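You operate a simulated robot arm through the tools that you are given. There is no shell and no other tool. Be economical: measure what you need, move in short steps, check, and stop when the job is done.

The job below is to be done with a simulated robot arm. You get a single attempt, and the scene is never put back.

Task
Drain the wash tray, wipe out the sludge and refill it.
Fine: tray drain tap open till it is empty, then closed; wipe with the blue pad and put it back; pump clean fluid about up to the red line. What is to be rubbed or washed off counts as gone when no trace of it is left.

Only the result counts: the job must be done as asked and must still hold three seconds after the hand-in. Knocking over, shifting, dropping, spilling or breaking anything else fails it.

Robot
A 7-joint arm with a fingered hand on a trunk, on a base that drives. Base frame: it is fixed to the floor where the robot stands at the start and does not move with it; the origin is under the middle of the robot, x ahead of it, y to its left, z up. Readings come in cm, degrees, newtons and seconds.
With the tool pointing down near the work surface it reaches from about 20 to 64 cm from the robot's upright axis, wherever it stands. Its first joint turns from -115.0 to 115.0 degrees. Places, roughly: sludge [60, 0, 90]; tray drain tap [50, 0, 90]; tray pump plunger [80, 0, 100]. Payload 3.1 kg.
The TCP is the grasp point between the finger pads, 2.2 cm short of the fingertips. In the tool frame z runs along the fingers and y along their closing line. The gripper opens to 11.2 cm. The gripper's body begins 6 cm behind the TCP. The gripper is a hand of 3 fingers: y runs from the thumb to the fingers, the wrist lies at [0, 0, -21.8] in the tool frame, and closing takes about 1.5 s.
Orientation is told as [roll, pitch, yaw] about the base's x, y, z axes, in that order, counted from this pose: with the fingers straight down and closing along the base's y, the tool's x points along the base's -x, its y along +y and its z along -z.

Tools
- The arm moves only by the tool step_arm. Its argument "deltas" is text: rows parted by semicolons, each of 6 numbers parted by spaces: the shift along the tool's x, y, z in cm, then the turn, a rotation vector about the tool's x, y, z in degrees. In form: dx dy dz wx wy wz; .... A call has 1 to 20 rows; each row shifts and turns the commanded pose from where the row before left it, along the tool's axes as they then stand. "grip" is the finger opening in cm, from 0 to 11.2, set as the call begins (left out, the last holds). A row lasts 0.2 s, in which the tool goes at most 5 cm and 8.6 degrees; a call with a longer step from one row to the next is refused whole, and so is a gripper value outside its range. Where a pose cannot be reached the arm comes as near as it can. A force on the tool above 40 N (or 10 N above the force at the start of the call, whichever is more), or a blocked arm, ends the call early, and 0.2 s more pass. Each finger travels about 10.8 cm/s and halts on what it meets, pressing with about 31 N; the grip force reading is that of the motor and also rises with nothing between the fingers. The clock runs only during rows and for 0.2 s after the last one: add rows that do not move to give the fingers time. It gives the time, the measured TCP pose, the force on the tool (base axes), the opening and the grip force at its end, in the units of the frame above (readings bear some noise), with the torque about the TCP (base axes, N m) and any sound that the robot's microphone picked up, and new pictures: "views" is both (left out), scene, wrist or none.
- Cameras (640 x 400 px; columns grow to the right, rows downward): "scene" is now at [1.74, 13.46, 174.4]; the picture's right is [-0.24, -0.97, 0.00], its down [-0.70, 0.17, -0.69] and it looks along [0.67, -0.17, -0.72] (base axes); focal length 288 px, centre (320, 200). "wrist" rides on the gripper at [6.6, 0.3, -8] in the tool frame; the picture's right is [-0.05, 1.00, 0.00], its down [-0.77, -0.04, -0.64] and it looks along [-0.64, -0.03, 0.77] (tool axes); focal length 275 px, centre (320, 200). There is no depth. A picture from a camera that has moved, and an enlarged one, comes with that camera's place and axes in the base frame and with its lens.
- move_column(by): slides the trunk up (or, below 0, down) by that many cm; the arm and the scene camera ride with it, the base frame stays. It gives what a move gives, with no picture.
- steer(legs): drives the robot by 1 to 6 legs, each [ahead, left, turn to the left] in cm, cm and degrees, along the robot's own axes; the way and the turn of a leg run together, so that a leg with both is an arc; at most 150 cm and 180 degrees a leg. The arm and the cameras ride along, it lands a little off, and it stops where it bumps. It gives what a move gives, and a new picture of the scene camera.
- finger_targets(finger1, finger2, thumb_bend): sets how far each is bent, from 0 (flat) to 1 (curled in); at 0.3 the hand is open as for a grip, at 0.7 the pads meet at the TCP. One left out holds its place. A second passes; each finger stops where it meets its share of the squeeze, and holds until it gets a number again. A gripper value or a shape takes the hand back. It gives what a move gives, with no picture; readings hold the bend of each and the force on the fingers (four entries, about 0 where the hand has none), thumb and palm.
- set_grasp(shape): the hand has 3 fingers and takes this shape, open, in about a second: jaw (thumb against the fingers, like two jaws); tri (thumb and two fingers); tip (a fingertip pinch); poke (one finger out to press); point (the index stretched); flat (the hand flat); cup (the hand cupped); fist (a fist). The gripper value then closes the fingers along that shape, each until it touches; the sizes above hold for jaw. It gives what a move gives, with no picture.
- turn_head(pan, tilt): turns the head with the scene camera to pan (to the left, within 155 degrees either way) and tilt (down, from -29 to 69), counted from straight ahead of the robot. It gives what a move gives, and a new picture of the scene camera.
- close_up(camera, box): a new picture of the part [left, top, right, bottom] of that camera's present view, enlarged. No time passes.
- hand_in(): hands the job in; it is judged then, once.

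Go step by step. Nothing tells you exact positions but the pictures and the camera data: compare them with the known pose of the tool, close in by small moves and look again before you grip or let go. The budget is 120 turns and 260 pictures, counting those below and the enlarged ones. Unless the task says otherwise, let go and move clear before handing in, and close with one line.

The tools are called after "Call:" as a command line: name --argument value ..., lists and objects as JSON in quotes. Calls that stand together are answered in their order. step_arm: Moves the arm, as the interface text tells. Its arguments: {"type":"object","properties":{"deltas":{"type":"string"},"grip":{"type":"number"},"views":{"type":"string","enum":["both","scene","wrist","none"]}},"required":["deltas"]} The other tools are called the same way: move_column (by) slides the trunk up or down; set_grasp (shape) gives the hand a shape; finger_targets (finger1, finger2, thumb_bend) moves the fingers one by one; steer (legs) drives the base; turn_head (pan, tilt) turns the head that bears the scene camera; close_up (camera, box) takes an enlarged picture of a part of a camera's view; hand_in () hands the job in.

At the start:

```text
clock: 0.0
position: [42.1, -2.62, 137.4]
tcp_rot: [0.0, 0.0, 0.0]
ft_force: [0.9, 0.3, -0.6]
moment: [0.02, -0.02, 0.0]
opening: 11.21
gripper_force: 0.0
shape: jaw
bend: [0.3, 0.3, 0.3]
finger forces: [0.1, 0.0, 0.1, 0.1, 0.1, 0.1]
trunk travel left (down, up): [-87.5, 11.5]
robot x, y, heading: [0.28, 0.21, 0.0]
head pan, tilt: [-13.9, 46.0]
```

scene: 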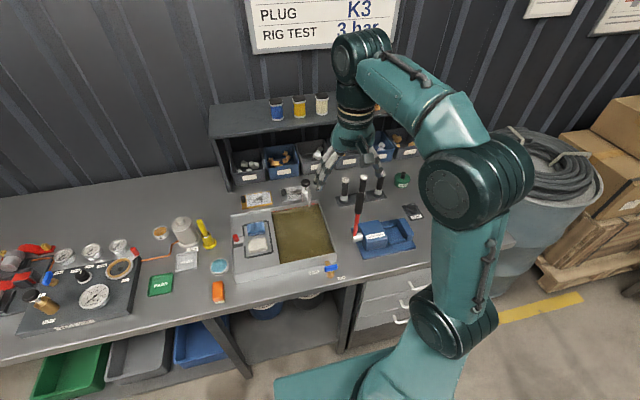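
wrist: 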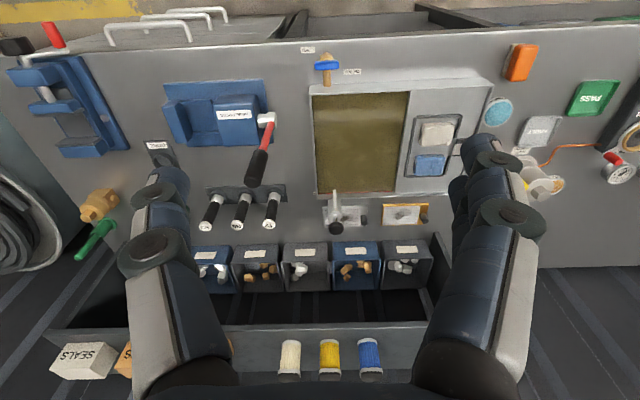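

I see a wash tray in the middle of the bench with a blue-handled tap at the front, a pump behind it, and several pads beside it. I'll enlarge the views first.

Call:
close_up --camera "scene" --box '[210, 170, 430, 308]'

Call:
close_up --camera "wrist" --box '[290, 40, 530, 240]'

Call:
close_up --camera "wrist" --box '[290, 40, 410, 115]'

```text
2.90 times, centred on (320, 239) of scene
camera zoom: at [1.74, 13.46, 174.4], right [-0.24, -0.97, 0.0], down [-0.7, 0.17, -0.69], along [0.67, -0.17, -0.72], focal length 836 px, centre (320, 87)
```

zoom: 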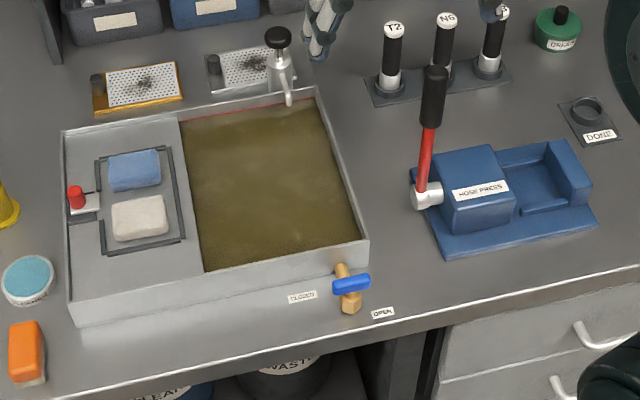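

```text
2.00 times, centred on (410, 140) of wrist
camera zoom: at [35.28, -2.18, 145.45], right [0.05, 1.0, 0.0], down [0.77, -0.04, 0.64], along [0.64, -0.03, -0.77], focal length 551 px, centre (140, 320)
```

zoom: 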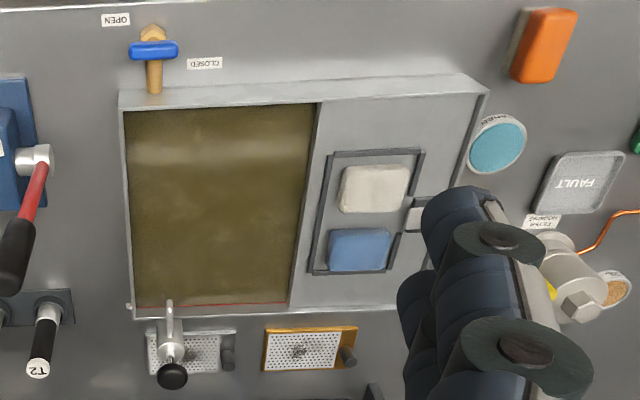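

```text
5.33 times, centred on (350, 78) of wrist
camera zoom: at [35.28, -2.18, 145.45], right [0.05, 1.0, 0.0], down [0.77, -0.04, 0.64], along [0.64, -0.03, -0.77], focal length 1468 px, centre (160, 853)
```

zoom: 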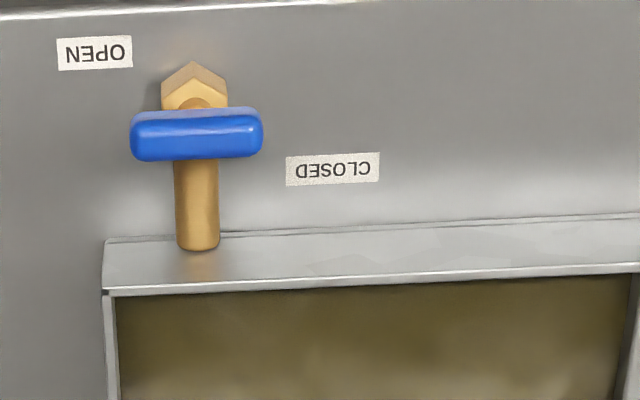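

The tap handle is near (48.5, -1.6, 91.5) as a bar along y, and the plunger near (81, -1, 100). I lower the trunk for a closer look.

Call:
move_column --by -22

Call:
turn_head --pan -12 --tilt 46

Call:
step_arm --deltas "0 0 0 0 0 0" --views "wrist"

```text
clock: 2.3
position: [41.97, -2.55, 115.4]
tcp_rot: [-0.1, 0.0, 0.0]
ft_force: [0.1, -0.3, 0.0]
moment: [0.0, 0.02, -0.01]
opening: 11.21
gripper_force: 0.1
shape: jaw
bend: [0.3, 0.3, 0.3]
finger forces: [0.0, 0.0, 0.0, 0.0, 0.0, 0.0]
trunk travel left (down, up): [-65.5, 33.5]
robot x, y, heading: [0.17, -0.25, -0.1]
head pan, tilt: [-13.9, 46.0]
```

```text
clock: 3.0
position: [42.05, -2.63, 115.44]
tcp_rot: [-0.1, 0.1, 0.1]
ft_force: [-0.2, -0.1, -0.2]
moment: [0.04, -0.02, -0.03]
opening: 11.19
gripper_force: 0.1
shape: jaw
bend: [0.3, 0.3, 0.3]
finger forces: [0.0, 0.0, 0.0, 0.0, 0.0, 0.1]
trunk travel left (down, up): [-65.5, 33.5]
robot x, y, heading: [-0.0, -0.05, -0.1]
head pan, tilt: [-12.0, 46.0]
camera scene: at [1.8, 13.72, 152.4], right [-0.21, -0.98, 0.0], down [-0.7, 0.15, -0.69], along [0.68, -0.14, -0.72], focal length 288 px, centre (320, 200)
```

scene: 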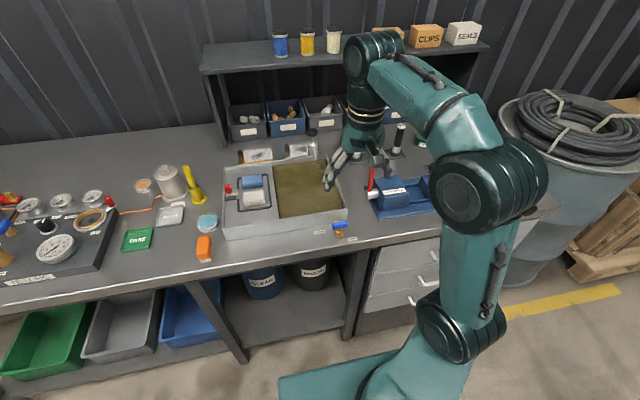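

```text
clock: 3.4
position: [41.99, -2.59, 115.43]
tcp_rot: [-0.1, -0.1, 0.0]
ft_force: [-0.4, -0.9, 0.2]
moment: [0.02, -0.01, 0.02]
opening: 11.19
gripper_force: 0.0
shape: jaw
bend: [0.3, 0.3, 0.3]
finger forces: [0.0, 0.1, 0.0, 0.0, 0.1, 0.0]
trunk travel left (down, up): [-65.5, 33.5]
robot x, y, heading: [0.39, -0.22, -0.1]
head pan, tilt: [-12.0, 46.0]
camera wrist: at [35.28, -2.18, 123.45], right [0.05, 1.0, 0.0], down [0.77, -0.04, 0.64], along [0.64, -0.03, -0.77], focal length 275 px, centre (320, 200)
```

wrist: 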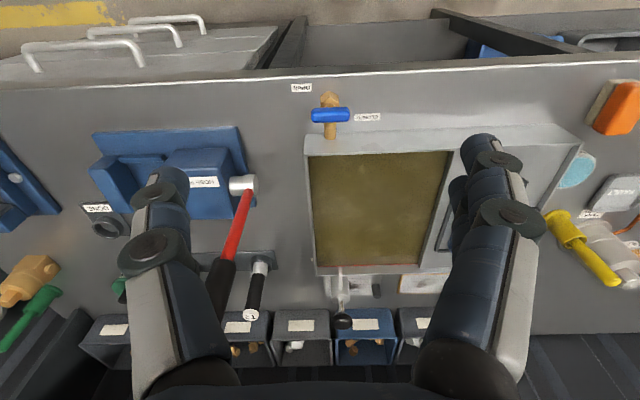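

Call:
close_up --camera "scene" --box '[300, 205, 380, 255]'

Call:
close_up --camera "wrist" --box '[280, 70, 400, 145]'

Call:
close_up --camera "scene" --box '[215, 140, 350, 240]'

```text
8.00 times, centred on (340, 230) of scene
camera zoom: at [1.8, 13.73, 152.4], right [-0.21, -0.98, 0.0], down [-0.7, 0.15, -0.69], along [0.68, -0.14, -0.72], focal length 2308 px, centre (160, -40)
```

zoom: 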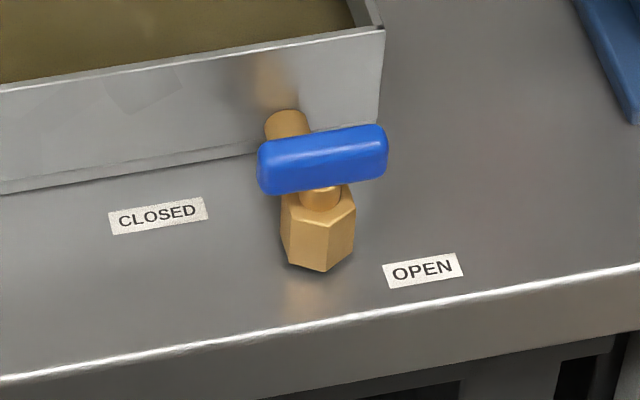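

```text
5.33 times, centred on (340, 108) of wrist
camera zoom: at [35.28, -2.18, 123.45], right [0.05, 1.0, 0.0], down [0.77, -0.04, 0.64], along [0.64, -0.03, -0.77], focal length 1468 px, centre (213, 693)
```

zoom: 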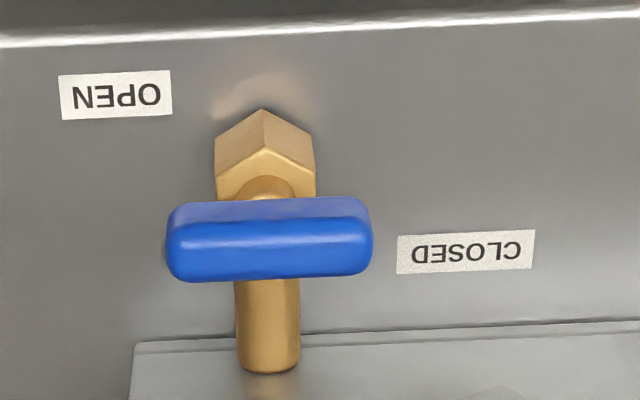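

```text
4.00 times, centred on (282, 190) of scene
camera zoom: at [1.8, 13.73, 152.4], right [-0.21, -0.98, 0.0], down [-0.7, 0.15, -0.69], along [0.68, -0.14, -0.72], focal length 1154 px, centre (470, 240)
```

zoom: 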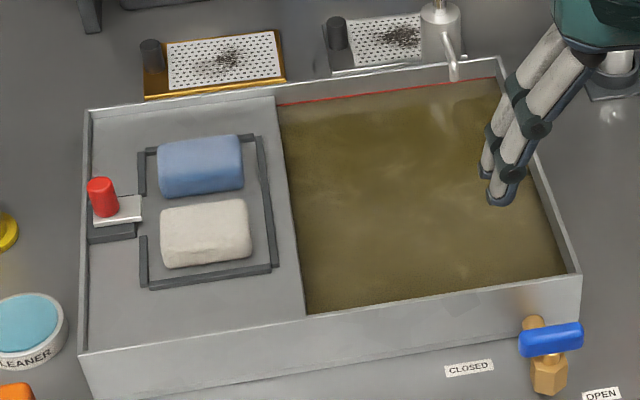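

Bench top is at z≈88, the tray wall front at x≈52 (top ≈93.6), the tap handle at (48.2, -1.4, 92.5). I turn the hand so it closes along x above the handle.

Call:
step_arm --deltas "-3.1 0.6 4 0 0 0;-3.1 0.6 4 0 0 0;0 0 0 0 0 8.2;0 0 0 0 0 8.2;0 0 0 0 0 8.2;0 0 0 0 0 8.2;0 0 0 0 0 8.2;0 0 0 0 0 8.2;0 0 0 0 0 8.2;0 0 0 0 0 8.2;0 0 0 0 0 8.2;0 0 0 0 0 8.2;0 0 0 0 0 8;0 0 0 0 0 0" --grip 5

```text
refused: row 1 steps farther than a row can; nothing moved
```

Call:
step_arm --deltas "-2.1 0.4 2.6 0 0 0;-2.1 0.4 2.7 0 0 0;-2.0 0.4 2.7 0 0 0;0 0 0 0 0 8.2;0 0 0 0 0 8.2;0 0 0 0 0 8.2;0 0 0 0 0 8.2;0 0 0 0 0 8.2;0 0 0 0 0 8.2;0 0 0 0 0 8.2;0 0 0 0 0 8.2;0 0 0 0 0 8.2;0 0 0 0 0 8.2;0 0 0 0 0 8;0 0 0 0 0 0" --grip 5

```text
clock: 6.5
position: [48.22, -1.39, 107.31]
tcp_rot: [-0.1, 0.1, -90.1]
ft_force: [-0.4, -0.4, -0.6]
moment: [0.01, 0.03, 0.02]
opening: 5.04
gripper_force: 0.1
shape: jaw
bend: [0.73, 0.73, 0.7]
finger forces: [0.0, 0.0, 0.0, 0.1, 0.1, 0.0]
trunk travel left (down, up): [-65.5, 33.5]
robot x, y, heading: [0.02, 0.17, 0.1]
head pan, tilt: [-12.0, 46.0]
camera scene: at [1.81, 13.72, 152.4], right [-0.21, -0.98, 0.0], down [-0.7, 0.15, -0.69], along [0.68, -0.14, -0.72], focal length 288 px, centre (320, 200)
camera wrist: at [48.4, 5.32, 115.46], right [1.0, -0.05, 0.0], down [-0.04, -0.77, 0.64], along [-0.03, -0.64, -0.77], focal length 275 px, centre (320, 200)
```

scene: 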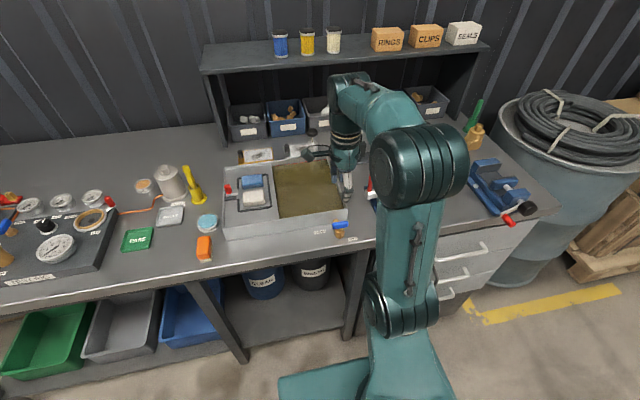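
wrist: 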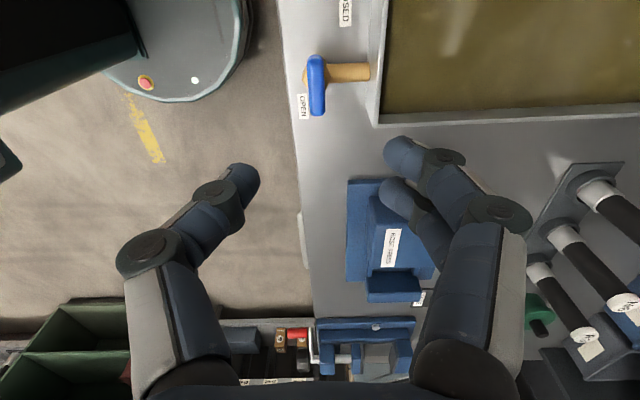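

Handle measures about (47.95, -1.6). Descending with opening 4.

Call:
step_arm --deltas "-0.2 -0.3 3 0 0 0;0 0 3 0 0 0;0 0 3 0 0 0;0 0 1.5 0 0 0;0 0 0 0 0 0" --grip 4

Call:
close_up --camera "wrist" --box '[220, 40, 420, 240]'

Call:
close_up --camera "scene" --box '[300, 170, 400, 250]'

```text
clock: 7.8
position: [47.96, -1.61, 96.93]
tcp_rot: [0.1, 0.1, -90.0]
ft_force: [-0.1, -0.8, 0.1]
moment: [-0.01, -0.04, 0.02]
opening: 4.06
gripper_force: 0.0
shape: jaw
bend: [0.73, 0.73, 0.7]
finger forces: [0.1, 0.1, 0.1, 0.0, 0.0, 0.0]
trunk travel left (down, up): [-65.5, 33.5]
robot x, y, heading: [0.0, 0.22, 0.1]
head pan, tilt: [-12.0, 46.0]
camera scene: at [1.8, 13.72, 152.4], right [-0.21, -0.98, 0.0], down [-0.7, 0.15, -0.69], along [0.68, -0.14, -0.72], focal length 288 px, centre (320, 200)
camera wrist: at [48.12, 5.18, 104.94], right [1.0, -0.05, 0.0], down [-0.04, -0.77, 0.64], along [-0.03, -0.64, -0.77], focal length 275 px, centre (320, 200)
```

scene: 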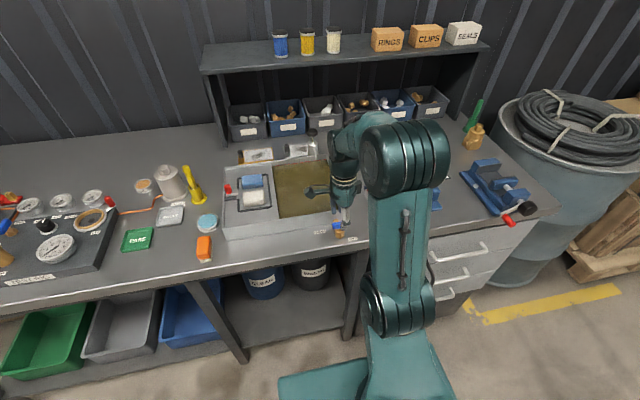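
wrist: 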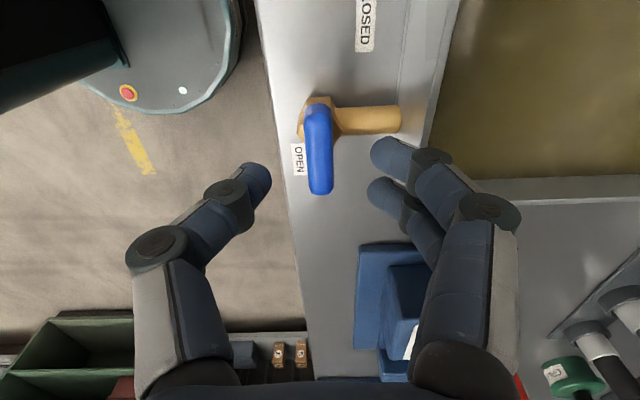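

```text
2.00 times, centred on (320, 140) of wrist
camera zoom: at [48.12, 5.18, 104.94], right [1.0, -0.05, 0.0], down [-0.04, -0.77, 0.64], along [-0.03, -0.64, -0.77], focal length 551 px, centre (320, 320)
```

zoom: 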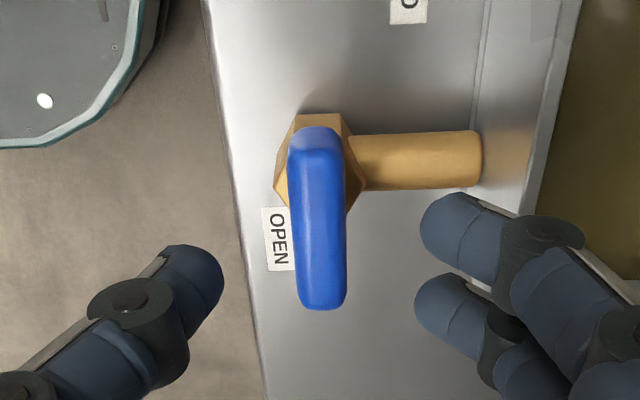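

```text
5.00 times, centred on (350, 210) of scene
camera zoom: at [1.8, 13.72, 152.4], right [-0.21, -0.98, 0.0], down [-0.7, 0.15, -0.69], along [0.68, -0.14, -0.72], focal length 1442 px, centre (170, 150)
```

zoom: 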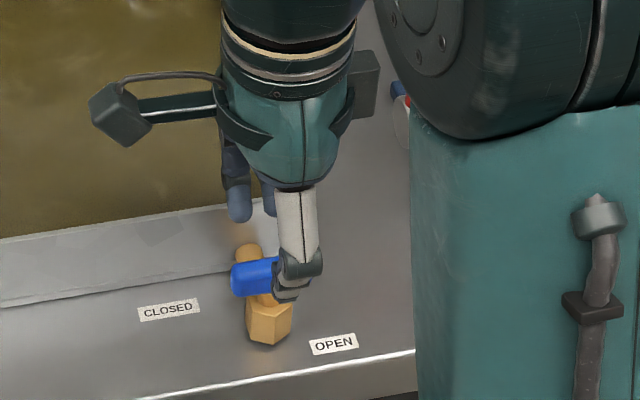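

The bar is centred between the fingers. I lower the last 3 cm and close.

Call:
step_arm --deltas "0 0 1.6 0 0 0;0 0 1.5 0 0 0;0 0 0 0 0 0" --grip 4 --views "none"

Call:
step_arm --deltas "0 0 0 0 0 0;0 0 0 0 0 0;0 0 0 0 0 0;0 0 0 0 0 0;0 0 0 0 0 0" --grip 0.5 --views "wrist"

```text
clock: 8.6
position: [48.0, -1.51, 93.82]
tcp_rot: [0.0, 0.0, -89.9]
ft_force: [-0.1, 0.4, 0.4]
moment: [-0.01, -0.03, 0.0]
opening: 3.97
gripper_force: 0.0
shape: jaw
bend: [0.74, 0.74, 0.7]
finger forces: [0.2, 0.4, 0.0, 0.0, 0.1, 0.0]
trunk travel left (down, up): [-65.5, 33.5]
robot x, y, heading: [-0.11, 0.04, 0.2]
head pan, tilt: [-12.0, 46.0]
```

```text
clock: 9.8
position: [47.96, -1.67, 93.61]
tcp_rot: [0.0, 0.1, -90.0]
ft_force: [-1.2, 0.3, -4.9]
moment: [0.01, -0.01, 0.0]
opening: 0.78
gripper_force: 30.9
shape: jaw
bend: [0.72, 0.72, 0.7]
finger forces: [13.2, 13.3, 0.1, 0.0, 28.2, 0.0]
trunk travel left (down, up): [-65.5, 33.5]
robot x, y, heading: [-0.06, -0.21, -0.0]
head pan, tilt: [-12.0, 46.0]
camera wrist: at [48.14, 5.17, 101.84], right [1.0, -0.05, 0.0], down [-0.03, -0.77, 0.64], along [-0.03, -0.64, -0.77], focal length 275 px, centre (320, 200)
```

wrist: 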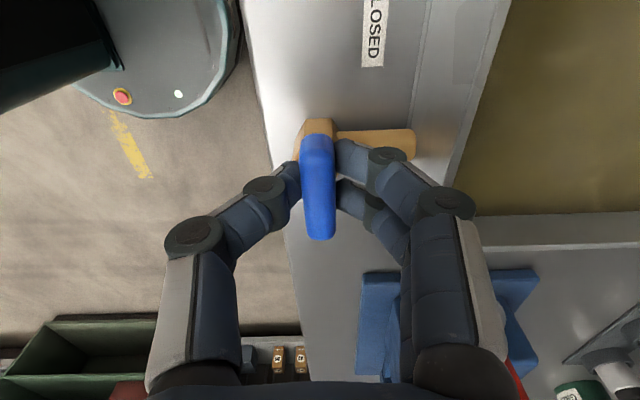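

Bar gripped. I try a turn counter-clockwise (seen from above), watching torque.

Call:
step_arm --deltas "0 0 0 0 0 -5;0 0 0 0 0 -5;0 0 0 0 0 -5;0 0 0 0 0 -5" --views "wrist"

```text
clock: 10.8
position: [47.87, -1.55, 93.81]
tcp_rot: [0.0, 0.0, -69.8]
ft_force: [-1.6, 1.9, -3.6]
moment: [0.04, -0.01, -0.02]
opening: 0.74
gripper_force: 30.8
shape: jaw
bend: [0.72, 0.72, 0.7]
finger forces: [13.5, 13.3, 0.0, 0.1, 28.5, 0.0]
trunk travel left (down, up): [-65.5, 33.5]
robot x, y, heading: [0.11, 0.06, -0.2]
head pan, tilt: [-12.0, 46.0]
camera wrist: at [45.8, 4.87, 101.84], right [0.95, 0.3, 0.0], down [0.23, -0.74, 0.64], along [0.19, -0.61, -0.77], focal length 275 px, centre (320, 200)
```

wrist: 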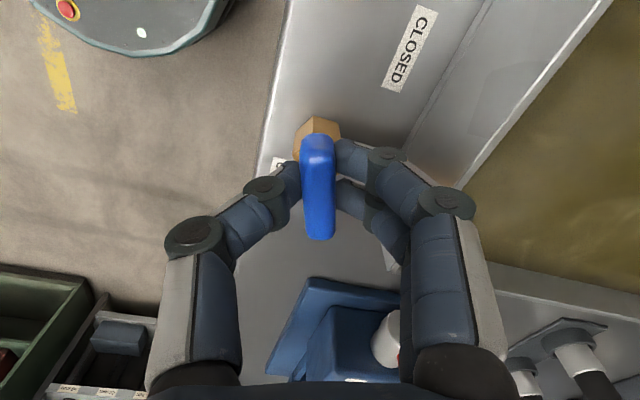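

It turns without resistance. Continue to 90°.

Call:
step_arm --deltas "0 0 0 0 0 -5;0 0 0 0 0 -5;0 0 0 0 0 -5;0 0 0 0 0 -5;0 0 0 0 0 -5;0 0 0 0 0 -5;0 0 0 0 0 -5;0 0 0 0 0 -5;0 0 0 0 0 -5;0 0 0 0 0 -5;0 0 0 0 0 -5;0 0 0 0 0 -5;0 0 0 0 0 -5;0 0 0 0 0 -5;0 0 0 0 0 0;0 0 0 0 0 0;0 0 0 0 0 0"

```text
clock: 14.3
position: [47.85, -1.6, 93.86]
tcp_rot: [0.0, 0.0, 0.0]
ft_force: [-9.7, -2.3, -9.9]
moment: [0.0, 0.14, -0.04]
opening: 0.77
gripper_force: 30.4
shape: jaw
bend: [0.72, 0.72, 0.7]
finger forces: [12.9, 13.1, 0.0, 0.1, 28.5, 0.0]
trunk travel left (down, up): [-65.5, 33.5]
robot x, y, heading: [-0.23, -0.2, 0.0]
head pan, tilt: [-12.0, 46.0]
camera scene: at [1.72, 13.66, 152.4], right [-0.21, -0.98, 0.0], down [-0.7, 0.15, -0.69], along [0.68, -0.14, -0.72], focal length 288 px, centre (320, 200)
camera wrist: at [41.1, -1.22, 101.88], right [0.05, 1.0, 0.0], down [0.77, -0.04, 0.64], along [0.63, -0.03, -0.77], focal length 275 px, centre (320, 200)
```

scene: 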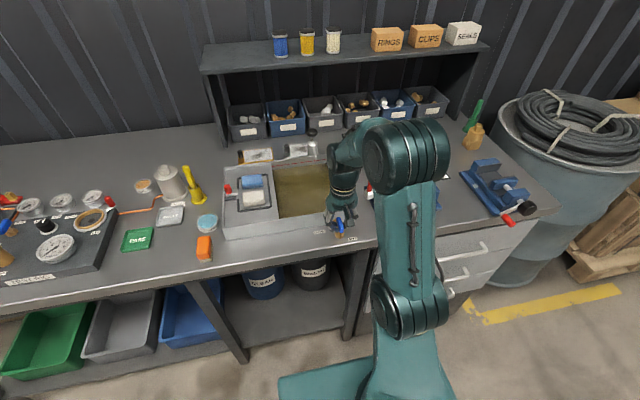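
wrist: 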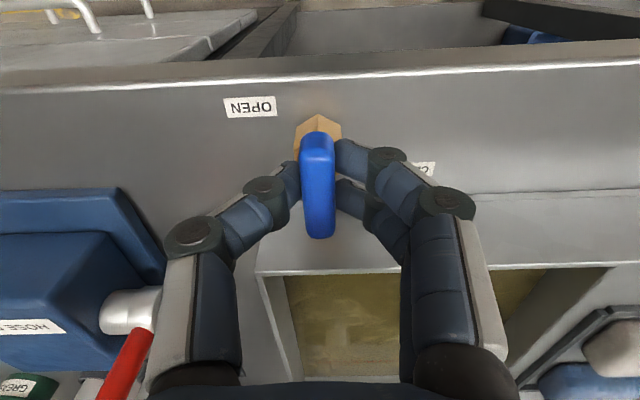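

The handle is now in line with the pipe and the level seems lower. I release, rise and check it drains.

Call:
step_arm --deltas "0 0 0 0 0 0;0 0 0 0 0 0;0 0 0 0 0 0" --grip 4 --views "none"

Call:
step_arm --deltas "0 0 -3 0 0 0;0 0 -4 0 0 0;0 0 -4 0 0 0;0 0 -2 0 0 0;0 0 0 0 0 0"

Call:
close_up --camera "wrist" --box '[240, 60, 480, 210]'

Call:
close_up --camera "scene" --box '[215, 140, 350, 240]'

```text
clock: 15.2
position: [47.94, -1.54, 93.88]
tcp_rot: [0.0, -0.2, 0.1]
ft_force: [0.7, 0.1, -0.6]
moment: [-0.02, -0.02, 0.01]
opening: 3.98
gripper_force: 0.0
shape: jaw
bend: [0.74, 0.74, 0.7]
finger forces: [0.0, 0.0, 0.0, 0.0, 0.0, 0.0]
trunk travel left (down, up): [-65.5, 33.5]
robot x, y, heading: [0.23, -0.08, 0.2]
head pan, tilt: [-12.0, 46.0]
```

```text
clock: 16.4
position: [47.97, -1.67, 106.84]
tcp_rot: [0.0, 0.1, 0.0]
ft_force: [1.0, 0.1, -0.5]
moment: [0.01, -0.03, -0.02]
opening: 3.95
gripper_force: 0.1
shape: jaw
bend: [0.74, 0.74, 0.7]
finger forces: [0.0, 0.1, 0.1, 0.0, 0.0, 0.0]
trunk travel left (down, up): [-65.5, 33.5]
robot x, y, heading: [-0.11, -0.08, -0.2]
head pan, tilt: [-12.0, 46.0]
camera scene: at [1.81, 13.73, 152.4], right [-0.21, -0.98, 0.0], down [-0.7, 0.15, -0.69], along [0.68, -0.14, -0.72], focal length 288 px, centre (320, 200)
camera wrist: at [41.17, -1.23, 114.95], right [0.05, 1.0, 0.0], down [0.77, -0.04, 0.64], along [0.64, -0.03, -0.77], focal length 275 px, centre (320, 200)
```

scene: 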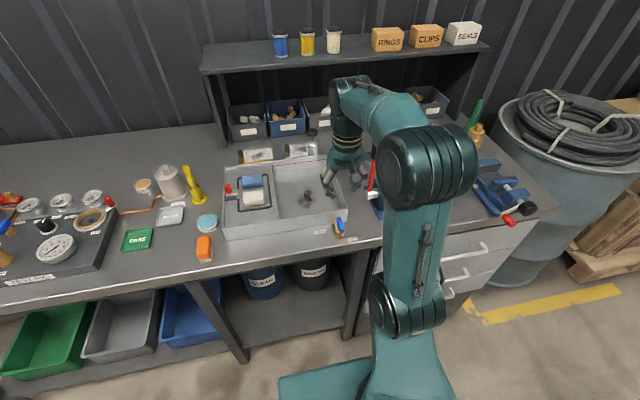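
wrist: 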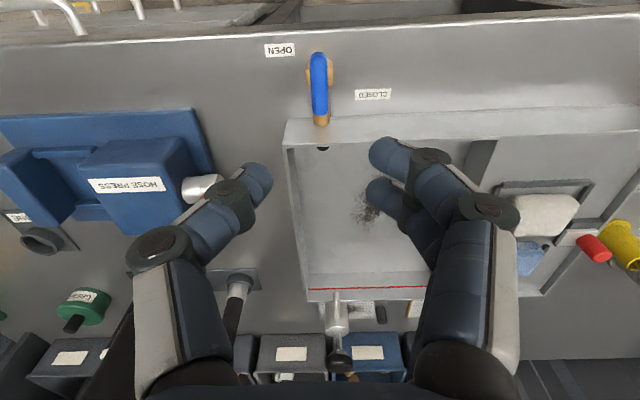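

```text
2.67 times, centred on (360, 135) of wrist
camera zoom: at [41.17, -1.23, 114.95], right [0.05, 1.0, 0.0], down [0.77, -0.04, 0.64], along [0.64, -0.03, -0.77], focal length 734 px, centre (213, 373)
```

zoom: 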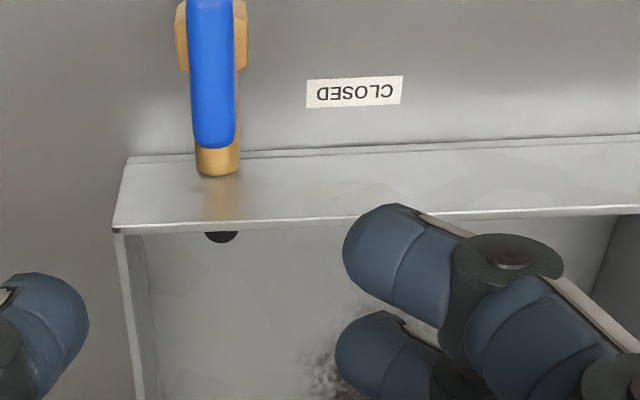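

```text
4.00 times, centred on (282, 190) of scene
camera zoom: at [1.81, 13.73, 152.4], right [-0.21, -0.98, 0.0], down [-0.7, 0.15, -0.69], along [0.68, -0.14, -0.72], focal length 1154 px, centre (470, 240)
```

zoom: 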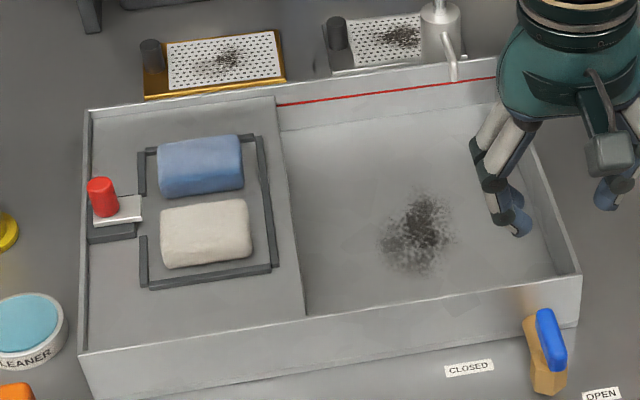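

The tray is empty and the dark sludge patch is exposed. Now I close the tap: regrip the bar and turn it back.

Call:
step_arm --deltas "0 0 0 0 0 0;0 0 0 0 0 0;0 0 3 0 0 0;0 0 4 0 0 0;0 0 4 0 0 0;0 0 2 0 0 0;0 0 0 0 0 0" --grip 4 --views "none"

Call:
step_arm --deltas "0 0 0 0 0 0;0 0 0 0 0 0;0 0 0 0 0 0;0 0 0 0 0 0;0 0 0 0 0 0" --grip 0.5 --views "wrist"

Call:
step_arm --deltas "0 0 0 0 0 5;0 0 0 0 0 5;0 0 0 0 0 5;0 0 0 0 0 5;0 0 0 0 0 5;0 0 0 0 0 5;0 0 0 0 0 5;0 0 0 0 0 5;0 0 0 0 0 5;0 0 0 0 0 5;0 0 0 0 0 5;0 0 0 0 0 5;0 0 0 0 0 5;0 0 0 0 0 5;0 0 0 0 0 5;0 0 0 0 0 5;0 0 0 0 0 5;0 0 0 0 0 5;0 0 0 0 0 1.5;0 0 0 0 0 0"

```text
clock: 17.9
position: [48.02, -1.54, 93.79]
tcp_rot: [0.0, 0.0, 0.0]
ft_force: [0.1, -0.2, 0.3]
moment: [-0.02, 0.0, -0.04]
opening: 3.99
gripper_force: 0.0
shape: jaw
bend: [0.74, 0.74, 0.7]
finger forces: [0.0, 0.1, 0.0, 0.1, 0.0, 0.0]
trunk travel left (down, up): [-65.5, 33.5]
robot x, y, heading: [0.05, 0.56, 0.1]
head pan, tilt: [-12.0, 46.0]
```

```text
clock: 19.1
position: [47.96, -1.55, 93.87]
tcp_rot: [0.0, 0.0, 0.0]
ft_force: [-1.3, -1.2, -4.4]
moment: [0.04, 0.01, 0.01]
opening: 0.67
gripper_force: 31.6
shape: jaw
bend: [0.71, 0.71, 0.7]
finger forces: [13.6, 13.7, 0.0, 0.0, 27.9, 0.0]
trunk travel left (down, up): [-65.5, 33.5]
robot x, y, heading: [-0.01, 0.35, -0.1]
head pan, tilt: [-12.0, 46.0]
camera wrist: at [41.23, -1.16, 101.88], right [0.05, 1.0, 0.0], down [0.77, -0.04, 0.64], along [0.63, -0.03, -0.77], focal length 275 px, centre (320, 200)
```

wrist: 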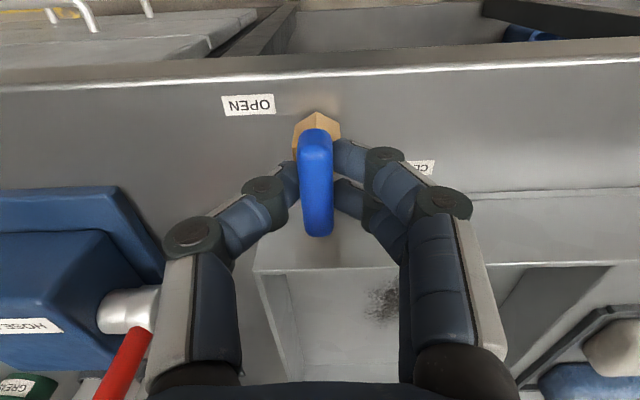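

```text
clock: 23.4
position: [47.98, -1.61, 93.62]
tcp_rot: [0.0, 0.1, -91.4]
ft_force: [5.9, -5.2, 3.2]
moment: [-0.07, -0.11, 0.05]
opening: 0.69
gripper_force: 30.7
shape: jaw
bend: [0.71, 0.71, 0.7]
finger forces: [16.2, 17.4, 0.0, 0.0, 28.1, 0.1]
trunk travel left (down, up): [-65.5, 33.5]
robot x, y, heading: [-0.11, -0.15, 0.0]
head pan, tilt: [-12.0, 46.0]
camera scene: at [1.89, 13.59, 152.41], right [-0.21, -0.98, 0.0], down [-0.7, 0.15, -0.69], along [0.68, -0.14, -0.72], focal length 288 px, centre (320, 200)
camera wrist: at [48.34, 5.01, 101.82], right [1.0, -0.07, 0.0], down [-0.06, -0.77, 0.64], along [-0.05, -0.63, -0.77], focal length 275 px, centre (320, 200)
```

scene: 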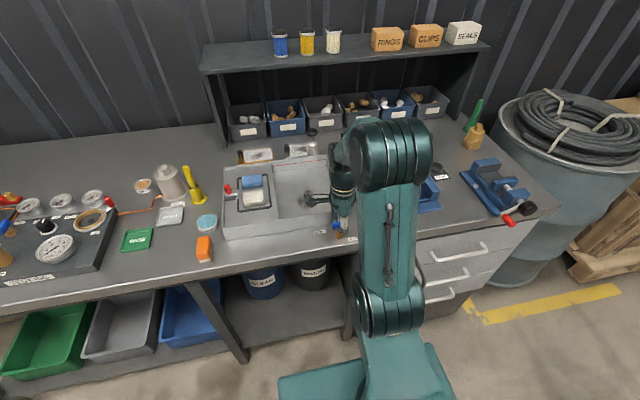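
wrist: 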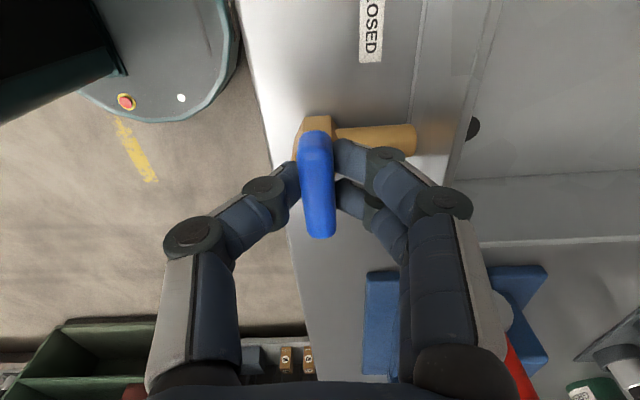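

Tap is back at closed. I release and rise, then look down at the gap between base and bench, since the pad and pump need driving closer.

Call:
step_arm --deltas "0 0 0 0 0 0;0 0 0 0 0 0;0 0 0 0 0 0;0 0 -3 0 0 0;0 0 -4 0 0 0;0 0 -4 0 0 0;0 0 -4 0 0 0;0 0 -4 0 0 0;0 0 0 0 0 0" --grip 4 --views "wrist"

Call:
turn_head --pan 0 --tilt 69

```text
clock: 25.4
position: [48.01, -1.46, 112.84]
tcp_rot: [-0.1, 0.1, -91.4]
ft_force: [0.4, -0.6, -0.3]
moment: [-0.05, -0.03, -0.02]
opening: 3.96
gripper_force: 0.1
shape: jaw
bend: [0.74, 0.74, 0.7]
finger forces: [0.0, 0.0, 0.0, 0.0, 0.0, 0.1]
trunk travel left (down, up): [-65.5, 33.5]
robot x, y, heading: [-0.04, -0.09, 0.0]
head pan, tilt: [-12.0, 46.0]
camera wrist: at [48.31, 5.23, 120.89], right [1.0, -0.07, 0.0], down [-0.05, -0.77, 0.64], along [-0.05, -0.63, -0.77], focal length 275 px, centre (320, 200)
```

wrist: 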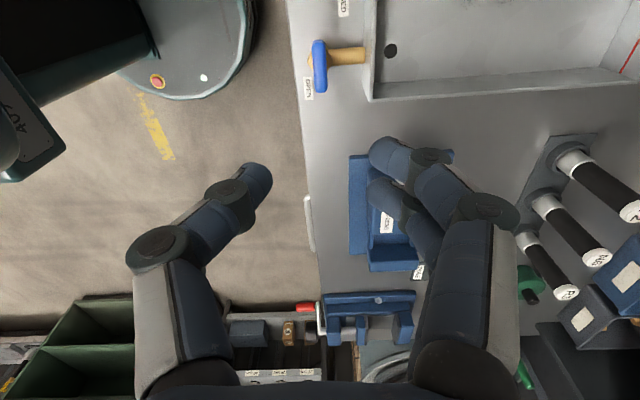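

```text
clock: 26.2
position: [47.99, -1.46, 112.8]
tcp_rot: [-0.1, 0.0, -91.5]
ft_force: [0.3, -1.1, 0.0]
moment: [0.02, -0.02, 0.03]
opening: 3.97
gripper_force: 0.0
shape: jaw
bend: [0.74, 0.74, 0.7]
finger forces: [0.0, 0.0, 0.0, 0.0, 0.0, 0.1]
trunk travel left (down, up): [-65.5, 33.5]
robot x, y, heading: [-0.13, 0.03, -0.1]
head pan, tilt: [0.0, 68.8]
camera scene: at [-0.46, 15.4, 149.66], right [0.0, -1.0, 0.0], down [-0.93, 0.0, -0.36], along [0.36, 0.0, -0.93], focal length 288 px, centre (320, 200)
```

scene: 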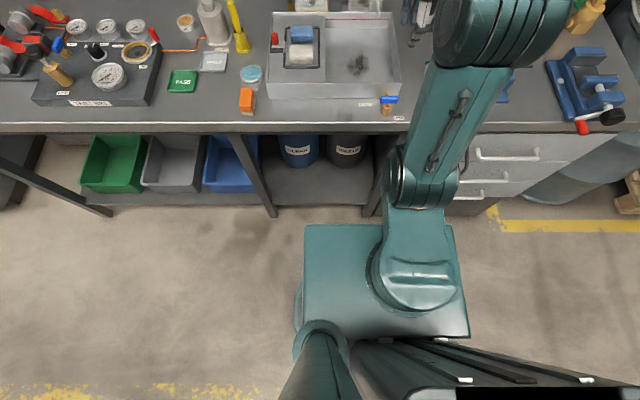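

There is about 15 cm between base and bench; I drive 12 cm ahead with the hand high over the tray.

Call:
steer --legs '[[12, 0, 0]]'

Call:
turn_head --pan 0 --tilt 55

```text
clock: 27.4
position: [60.06, -1.56, 112.85]
tcp_rot: [-0.2, 0.0, -91.5]
ft_force: [0.7, -0.7, 0.1]
moment: [0.0, -0.01, -0.01]
opening: 3.97
gripper_force: 0.1
shape: jaw
bend: [0.74, 0.74, 0.7]
finger forces: [0.1, 0.0, 0.1, 0.0, 0.0, 0.1]
trunk travel left (down, up): [-65.5, 33.5]
robot x, y, heading: [12.0, -0.04, -0.0]
head pan, tilt: [0.0, 68.8]
camera scene: at [11.65, 15.4, 149.65], right [0.0, -1.0, 0.0], down [-0.93, 0.0, -0.36], along [0.36, 0.0, -0.93], focal length 288 px, centre (320, 200)
```

scene: 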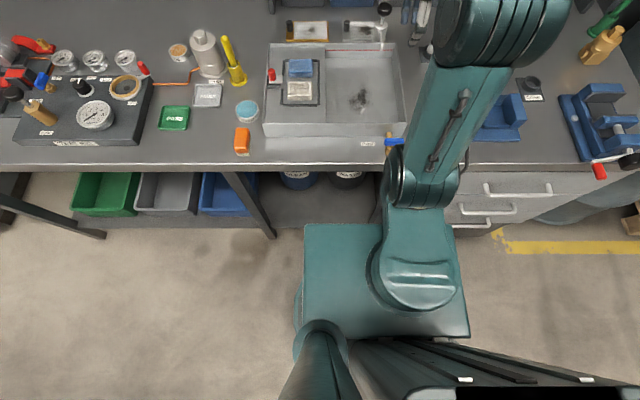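

```text
clock: 28.2
position: [59.77, -1.51, 112.8]
tcp_rot: [-0.1, 0.0, -91.4]
ft_force: [-0.3, 0.1, 0.1]
moment: [0.03, 0.0, 0.01]
opening: 3.98
gripper_force: 0.0
shape: jaw
bend: [0.74, 0.74, 0.7]
finger forces: [0.1, 0.1, 0.0, 0.0, 0.1, 0.1]
trunk travel left (down, up): [-65.5, 33.5]
robot x, y, heading: [11.65, 0.22, -0.3]
head pan, tilt: [0.0, 55.0]
camera scene: at [13.09, 15.4, 151.19], right [0.0, -1.0, 0.0], down [-0.82, 0.0, -0.57], along [0.57, 0.0, -0.82], focal length 288 px, centre (320, 200)
```

scene: 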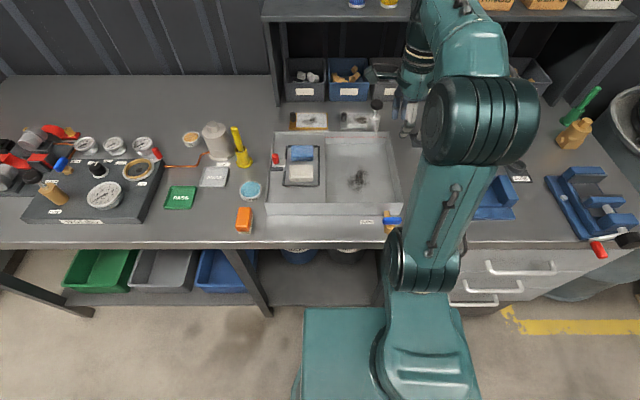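

Call:
close_up --camera "scene" --box '[260, 90, 412, 220]'

Call:
close_up --camera "scene" --box '[265, 135, 335, 195]'

```text
3.08 times, centred on (336, 155) of scene
camera zoom: at [13.09, 15.4, 151.19], right [0.0, -1.0, 0.0], down [-0.82, 0.0, -0.57], along [0.57, 0.0, -0.82], focal length 888 px, centre (271, 338)
```

zoom: 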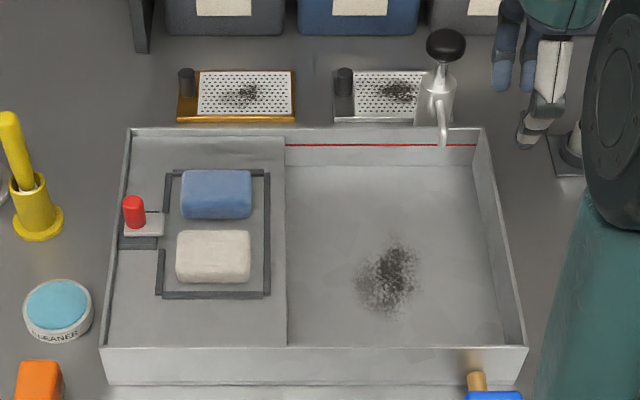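

```text
6.67 times, centred on (300, 165) of scene
camera zoom: at [13.09, 15.4, 151.19], right [0.0, -1.0, 0.0], down [-0.82, 0.0, -0.57], along [0.57, 0.0, -0.82], focal length 1923 px, centre (453, 433)
```

zoom: 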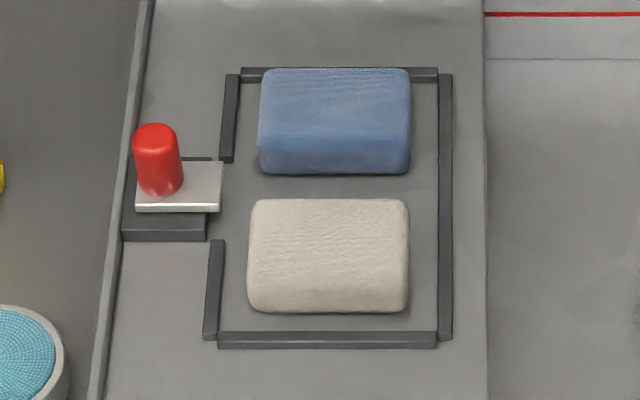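

The blue pad sits at about (69.8, 20.3, ~93) in the rear of the frame. I turn the hand back to close along y and go above it.

Call:
step_arm --deltas "0 0 0 0 0 -8.31;0 0 0 0 0 -8.31;0 0 0 0 0 -8.31;0 0 0 0 0 -8.31;0 0 0 0 0 -8.31;0 0 0 0 0 -8.31;0 0 0 0 0 -8.31;0 0 0 0 0 -8.31;0 0 0 0 0 -8.31;0 0 0 0 0 -8.31;0 0 0 0 0 -8.31;-1.63 3.63 0 0 0 0;-1.63 3.63 0 0 0 0;-1.63 3.63 0 0 0 0;-1.63 3.63 0 0 0 0;-1.63 3.63 0 0 0 0;-1.63 3.63 0 0 0 0;0 0 0 0 0 0" --grip 9

Call:
close_up --camera "wrist" --box '[220, 20, 420, 220]'

```text
clock: 32.0
position: [66.34, 18.69, 112.52]
tcp_rot: [-0.1, 0.1, -0.1]
ft_force: [-0.5, 0.9, -0.5]
moment: [-0.02, 0.02, 0.02]
opening: 8.99
gripper_force: 0.1
shape: jaw
bend: [0.59, 0.59, 0.55]
finger forces: [0.0, 0.0, 0.0, 0.0, 0.0, 0.0]
out of reach, approached as far as the arm can: row 16, 17
trunk travel left (down, up): [-65.5, 33.5]
robot x, y, heading: [12.0, 0.23, -0.3]
head pan, tilt: [0.0, 55.0]
camera scene: at [13.23, 15.46, 151.19], right [0.0, -1.0, 0.0], down [-0.82, 0.0, -0.57], along [0.57, 0.0, -0.82], focal length 288 px, centre (320, 200)
camera wrist: at [59.55, 19.11, 120.67], right [0.05, 1.0, 0.0], down [0.77, -0.04, 0.64], along [0.63, -0.03, -0.77], focal length 275 px, centre (320, 200)
```

scene: 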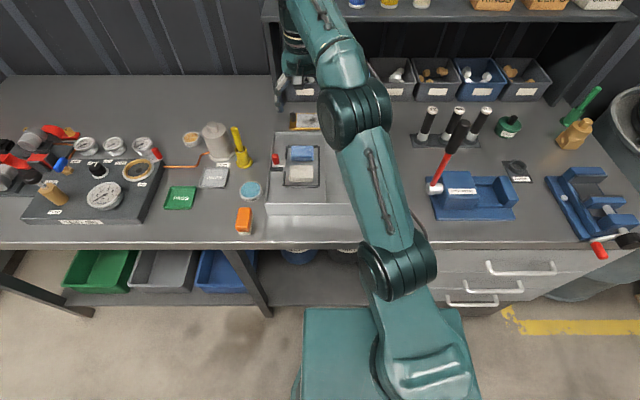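
wrist: 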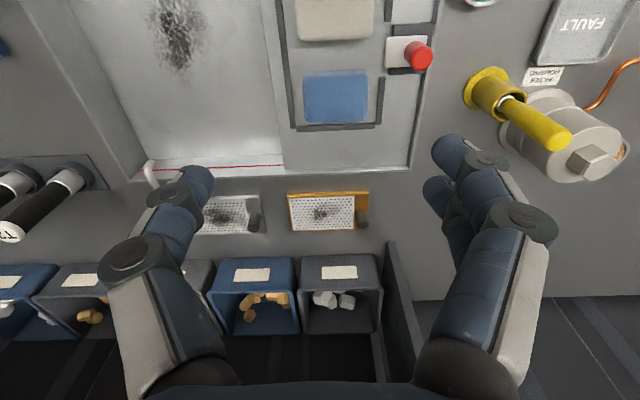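

```text
2.00 times, centred on (320, 120) of wrist
camera zoom: at [59.55, 19.11, 120.67], right [0.05, 1.0, 0.0], down [0.77, -0.04, 0.64], along [0.63, -0.03, -0.77], focal length 551 px, centre (320, 360)
```

zoom: 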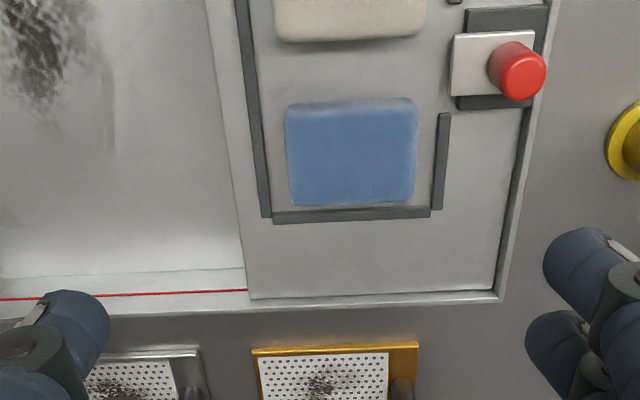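

Triangulated: pad spans x 66.2–70.5, y 17.2–23.0, top z≈95.5, frame top ≈92.9. I descend above it.

Call:
step_arm --deltas "0.7 -0.1 3 0 0 0;0.7 -0.1 3 0 0 0;0 0 3 0 0 0;0 0 1.8 0 0 0;0 0 0 0 0 0" --grip 8

Call:
close_up --camera "wrist" --box '[190, 50, 450, 250]'

Call:
close_up --camera "scene" --box '[250, 100, 350, 200]'

```text
clock: 33.2
position: [64.73, 18.42, 101.82]
tcp_rot: [0.1, 0.0, -0.1]
ft_force: [-0.5, 0.3, 0.1]
moment: [0.01, 0.03, 0.03]
opening: 8.02
gripper_force: 0.0
shape: jaw
bend: [0.66, 0.66, 0.63]
finger forces: [0.0, 0.1, 0.0, 0.0, 0.1, 0.0]
trunk travel left (down, up): [-65.5, 33.5]
robot x, y, heading: [12.14, 0.07, -0.0]
head pan, tilt: [0.0, 55.0]
camera scene: at [13.12, 15.4, 151.2], right [0.0, -1.0, 0.0], down [-0.82, 0.0, -0.57], along [0.57, 0.0, -0.82], focal length 288 px, centre (320, 200)
camera wrist: at [58.05, 18.86, 109.86], right [0.05, 1.0, 0.0], down [0.77, -0.04, 0.64], along [0.64, -0.03, -0.77], focal length 275 px, centre (320, 200)
```

scene: 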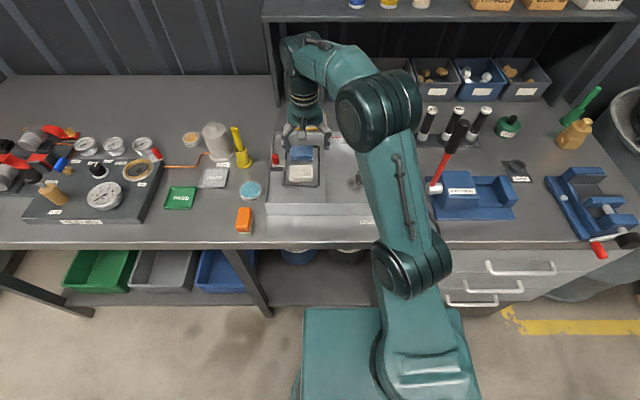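
wrist: 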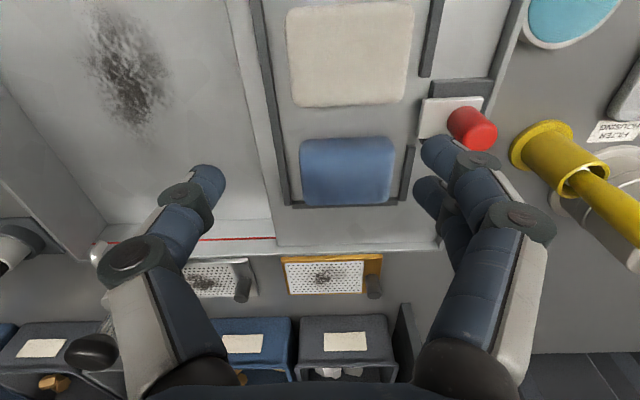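

```text
2.00 times, centred on (320, 150) of wrist
camera zoom: at [58.05, 18.86, 109.86], right [0.05, 1.0, 0.0], down [0.77, -0.04, 0.64], along [0.64, -0.03, -0.77], focal length 551 px, centre (320, 300)
```

zoom: 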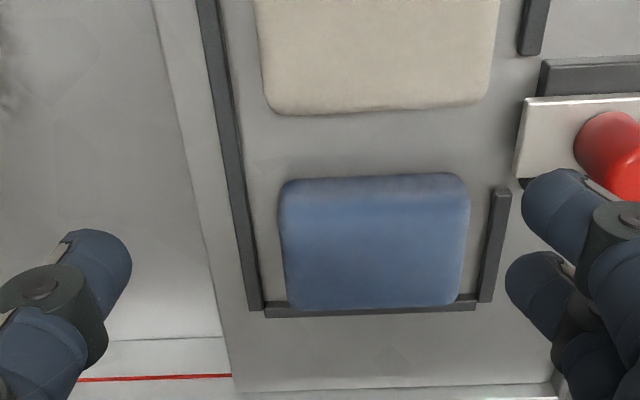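

```text
4.00 times, centred on (300, 150) of scene
camera zoom: at [13.12, 15.4, 151.2], right [0.0, -1.0, 0.0], down [-0.82, 0.0, -0.57], along [0.57, 0.0, -0.82], focal length 1154 px, centre (400, 400)
```

zoom: 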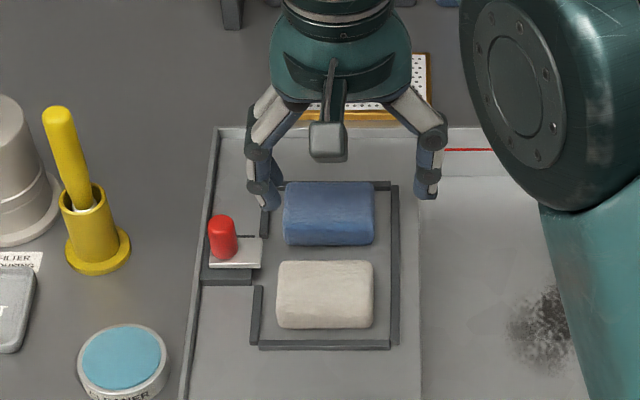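

Call:
step_arm --deltas "-1.2 0.6 0.5 0 0 0;-1.1 0.6 0.5 0 0 0;-1.1 0.5 0.5 0 0 0;0 0 0 0 0 0" --grip 8

Call:
close_up --camera "wrist" --box '[190, 50, 450, 250]'

```text
clock: 34.2
position: [68.28, 20.08, 100.46]
tcp_rot: [0.0, 0.0, -0.1]
ft_force: [-0.9, 1.1, 0.0]
moment: [-0.02, 0.01, -0.01]
opening: 8.05
gripper_force: 0.1
shape: jaw
bend: [0.66, 0.66, 0.63]
finger forces: [0.0, 0.1, 0.1, 0.0, 0.0, 0.0]
trunk travel left (down, up): [-65.5, 33.5]
robot x, y, heading: [11.96, 0.28, -0.4]
head pan, tilt: [0.0, 55.0]
camera scene: at [13.1, 15.38, 151.2], right [0.0, -1.0, 0.0], down [-0.82, 0.0, -0.57], along [0.57, 0.0, -0.82], focal length 288 px, centre (320, 200)
camera wrist: at [61.54, 20.51, 108.47], right [0.05, 1.0, 0.0], down [0.77, -0.04, 0.64], along [0.64, -0.03, -0.77], focal length 275 px, centre (320, 200)
```

scene: 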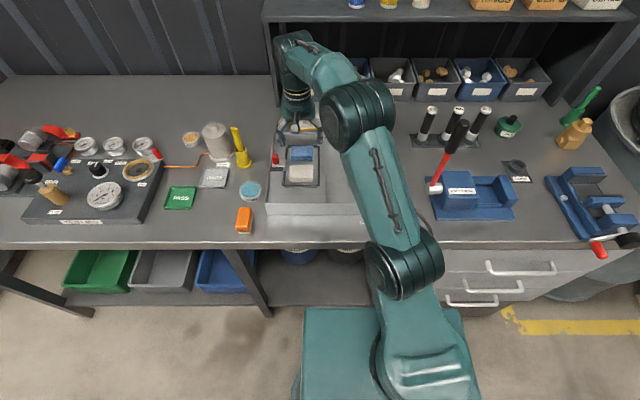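
wrist: 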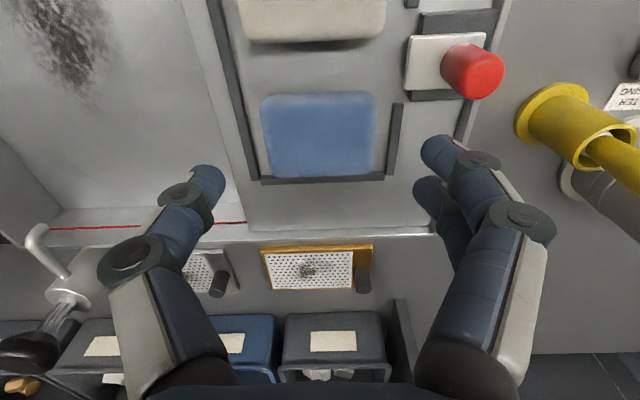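

```text
2.00 times, centred on (320, 150) of wrist
camera zoom: at [61.54, 20.51, 108.47], right [0.05, 1.0, 0.0], down [0.77, -0.04, 0.64], along [0.64, -0.03, -0.77], focal length 551 px, centre (320, 300)
```

zoom: 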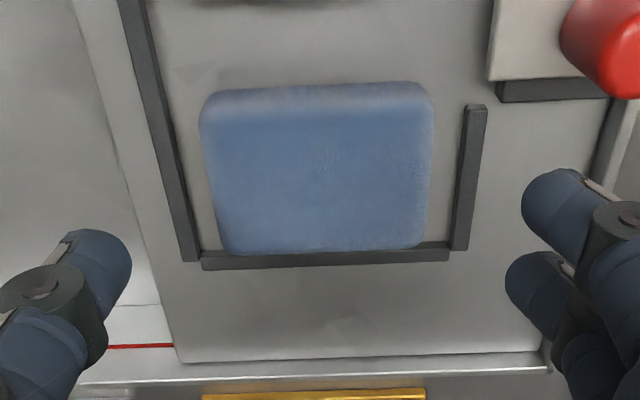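

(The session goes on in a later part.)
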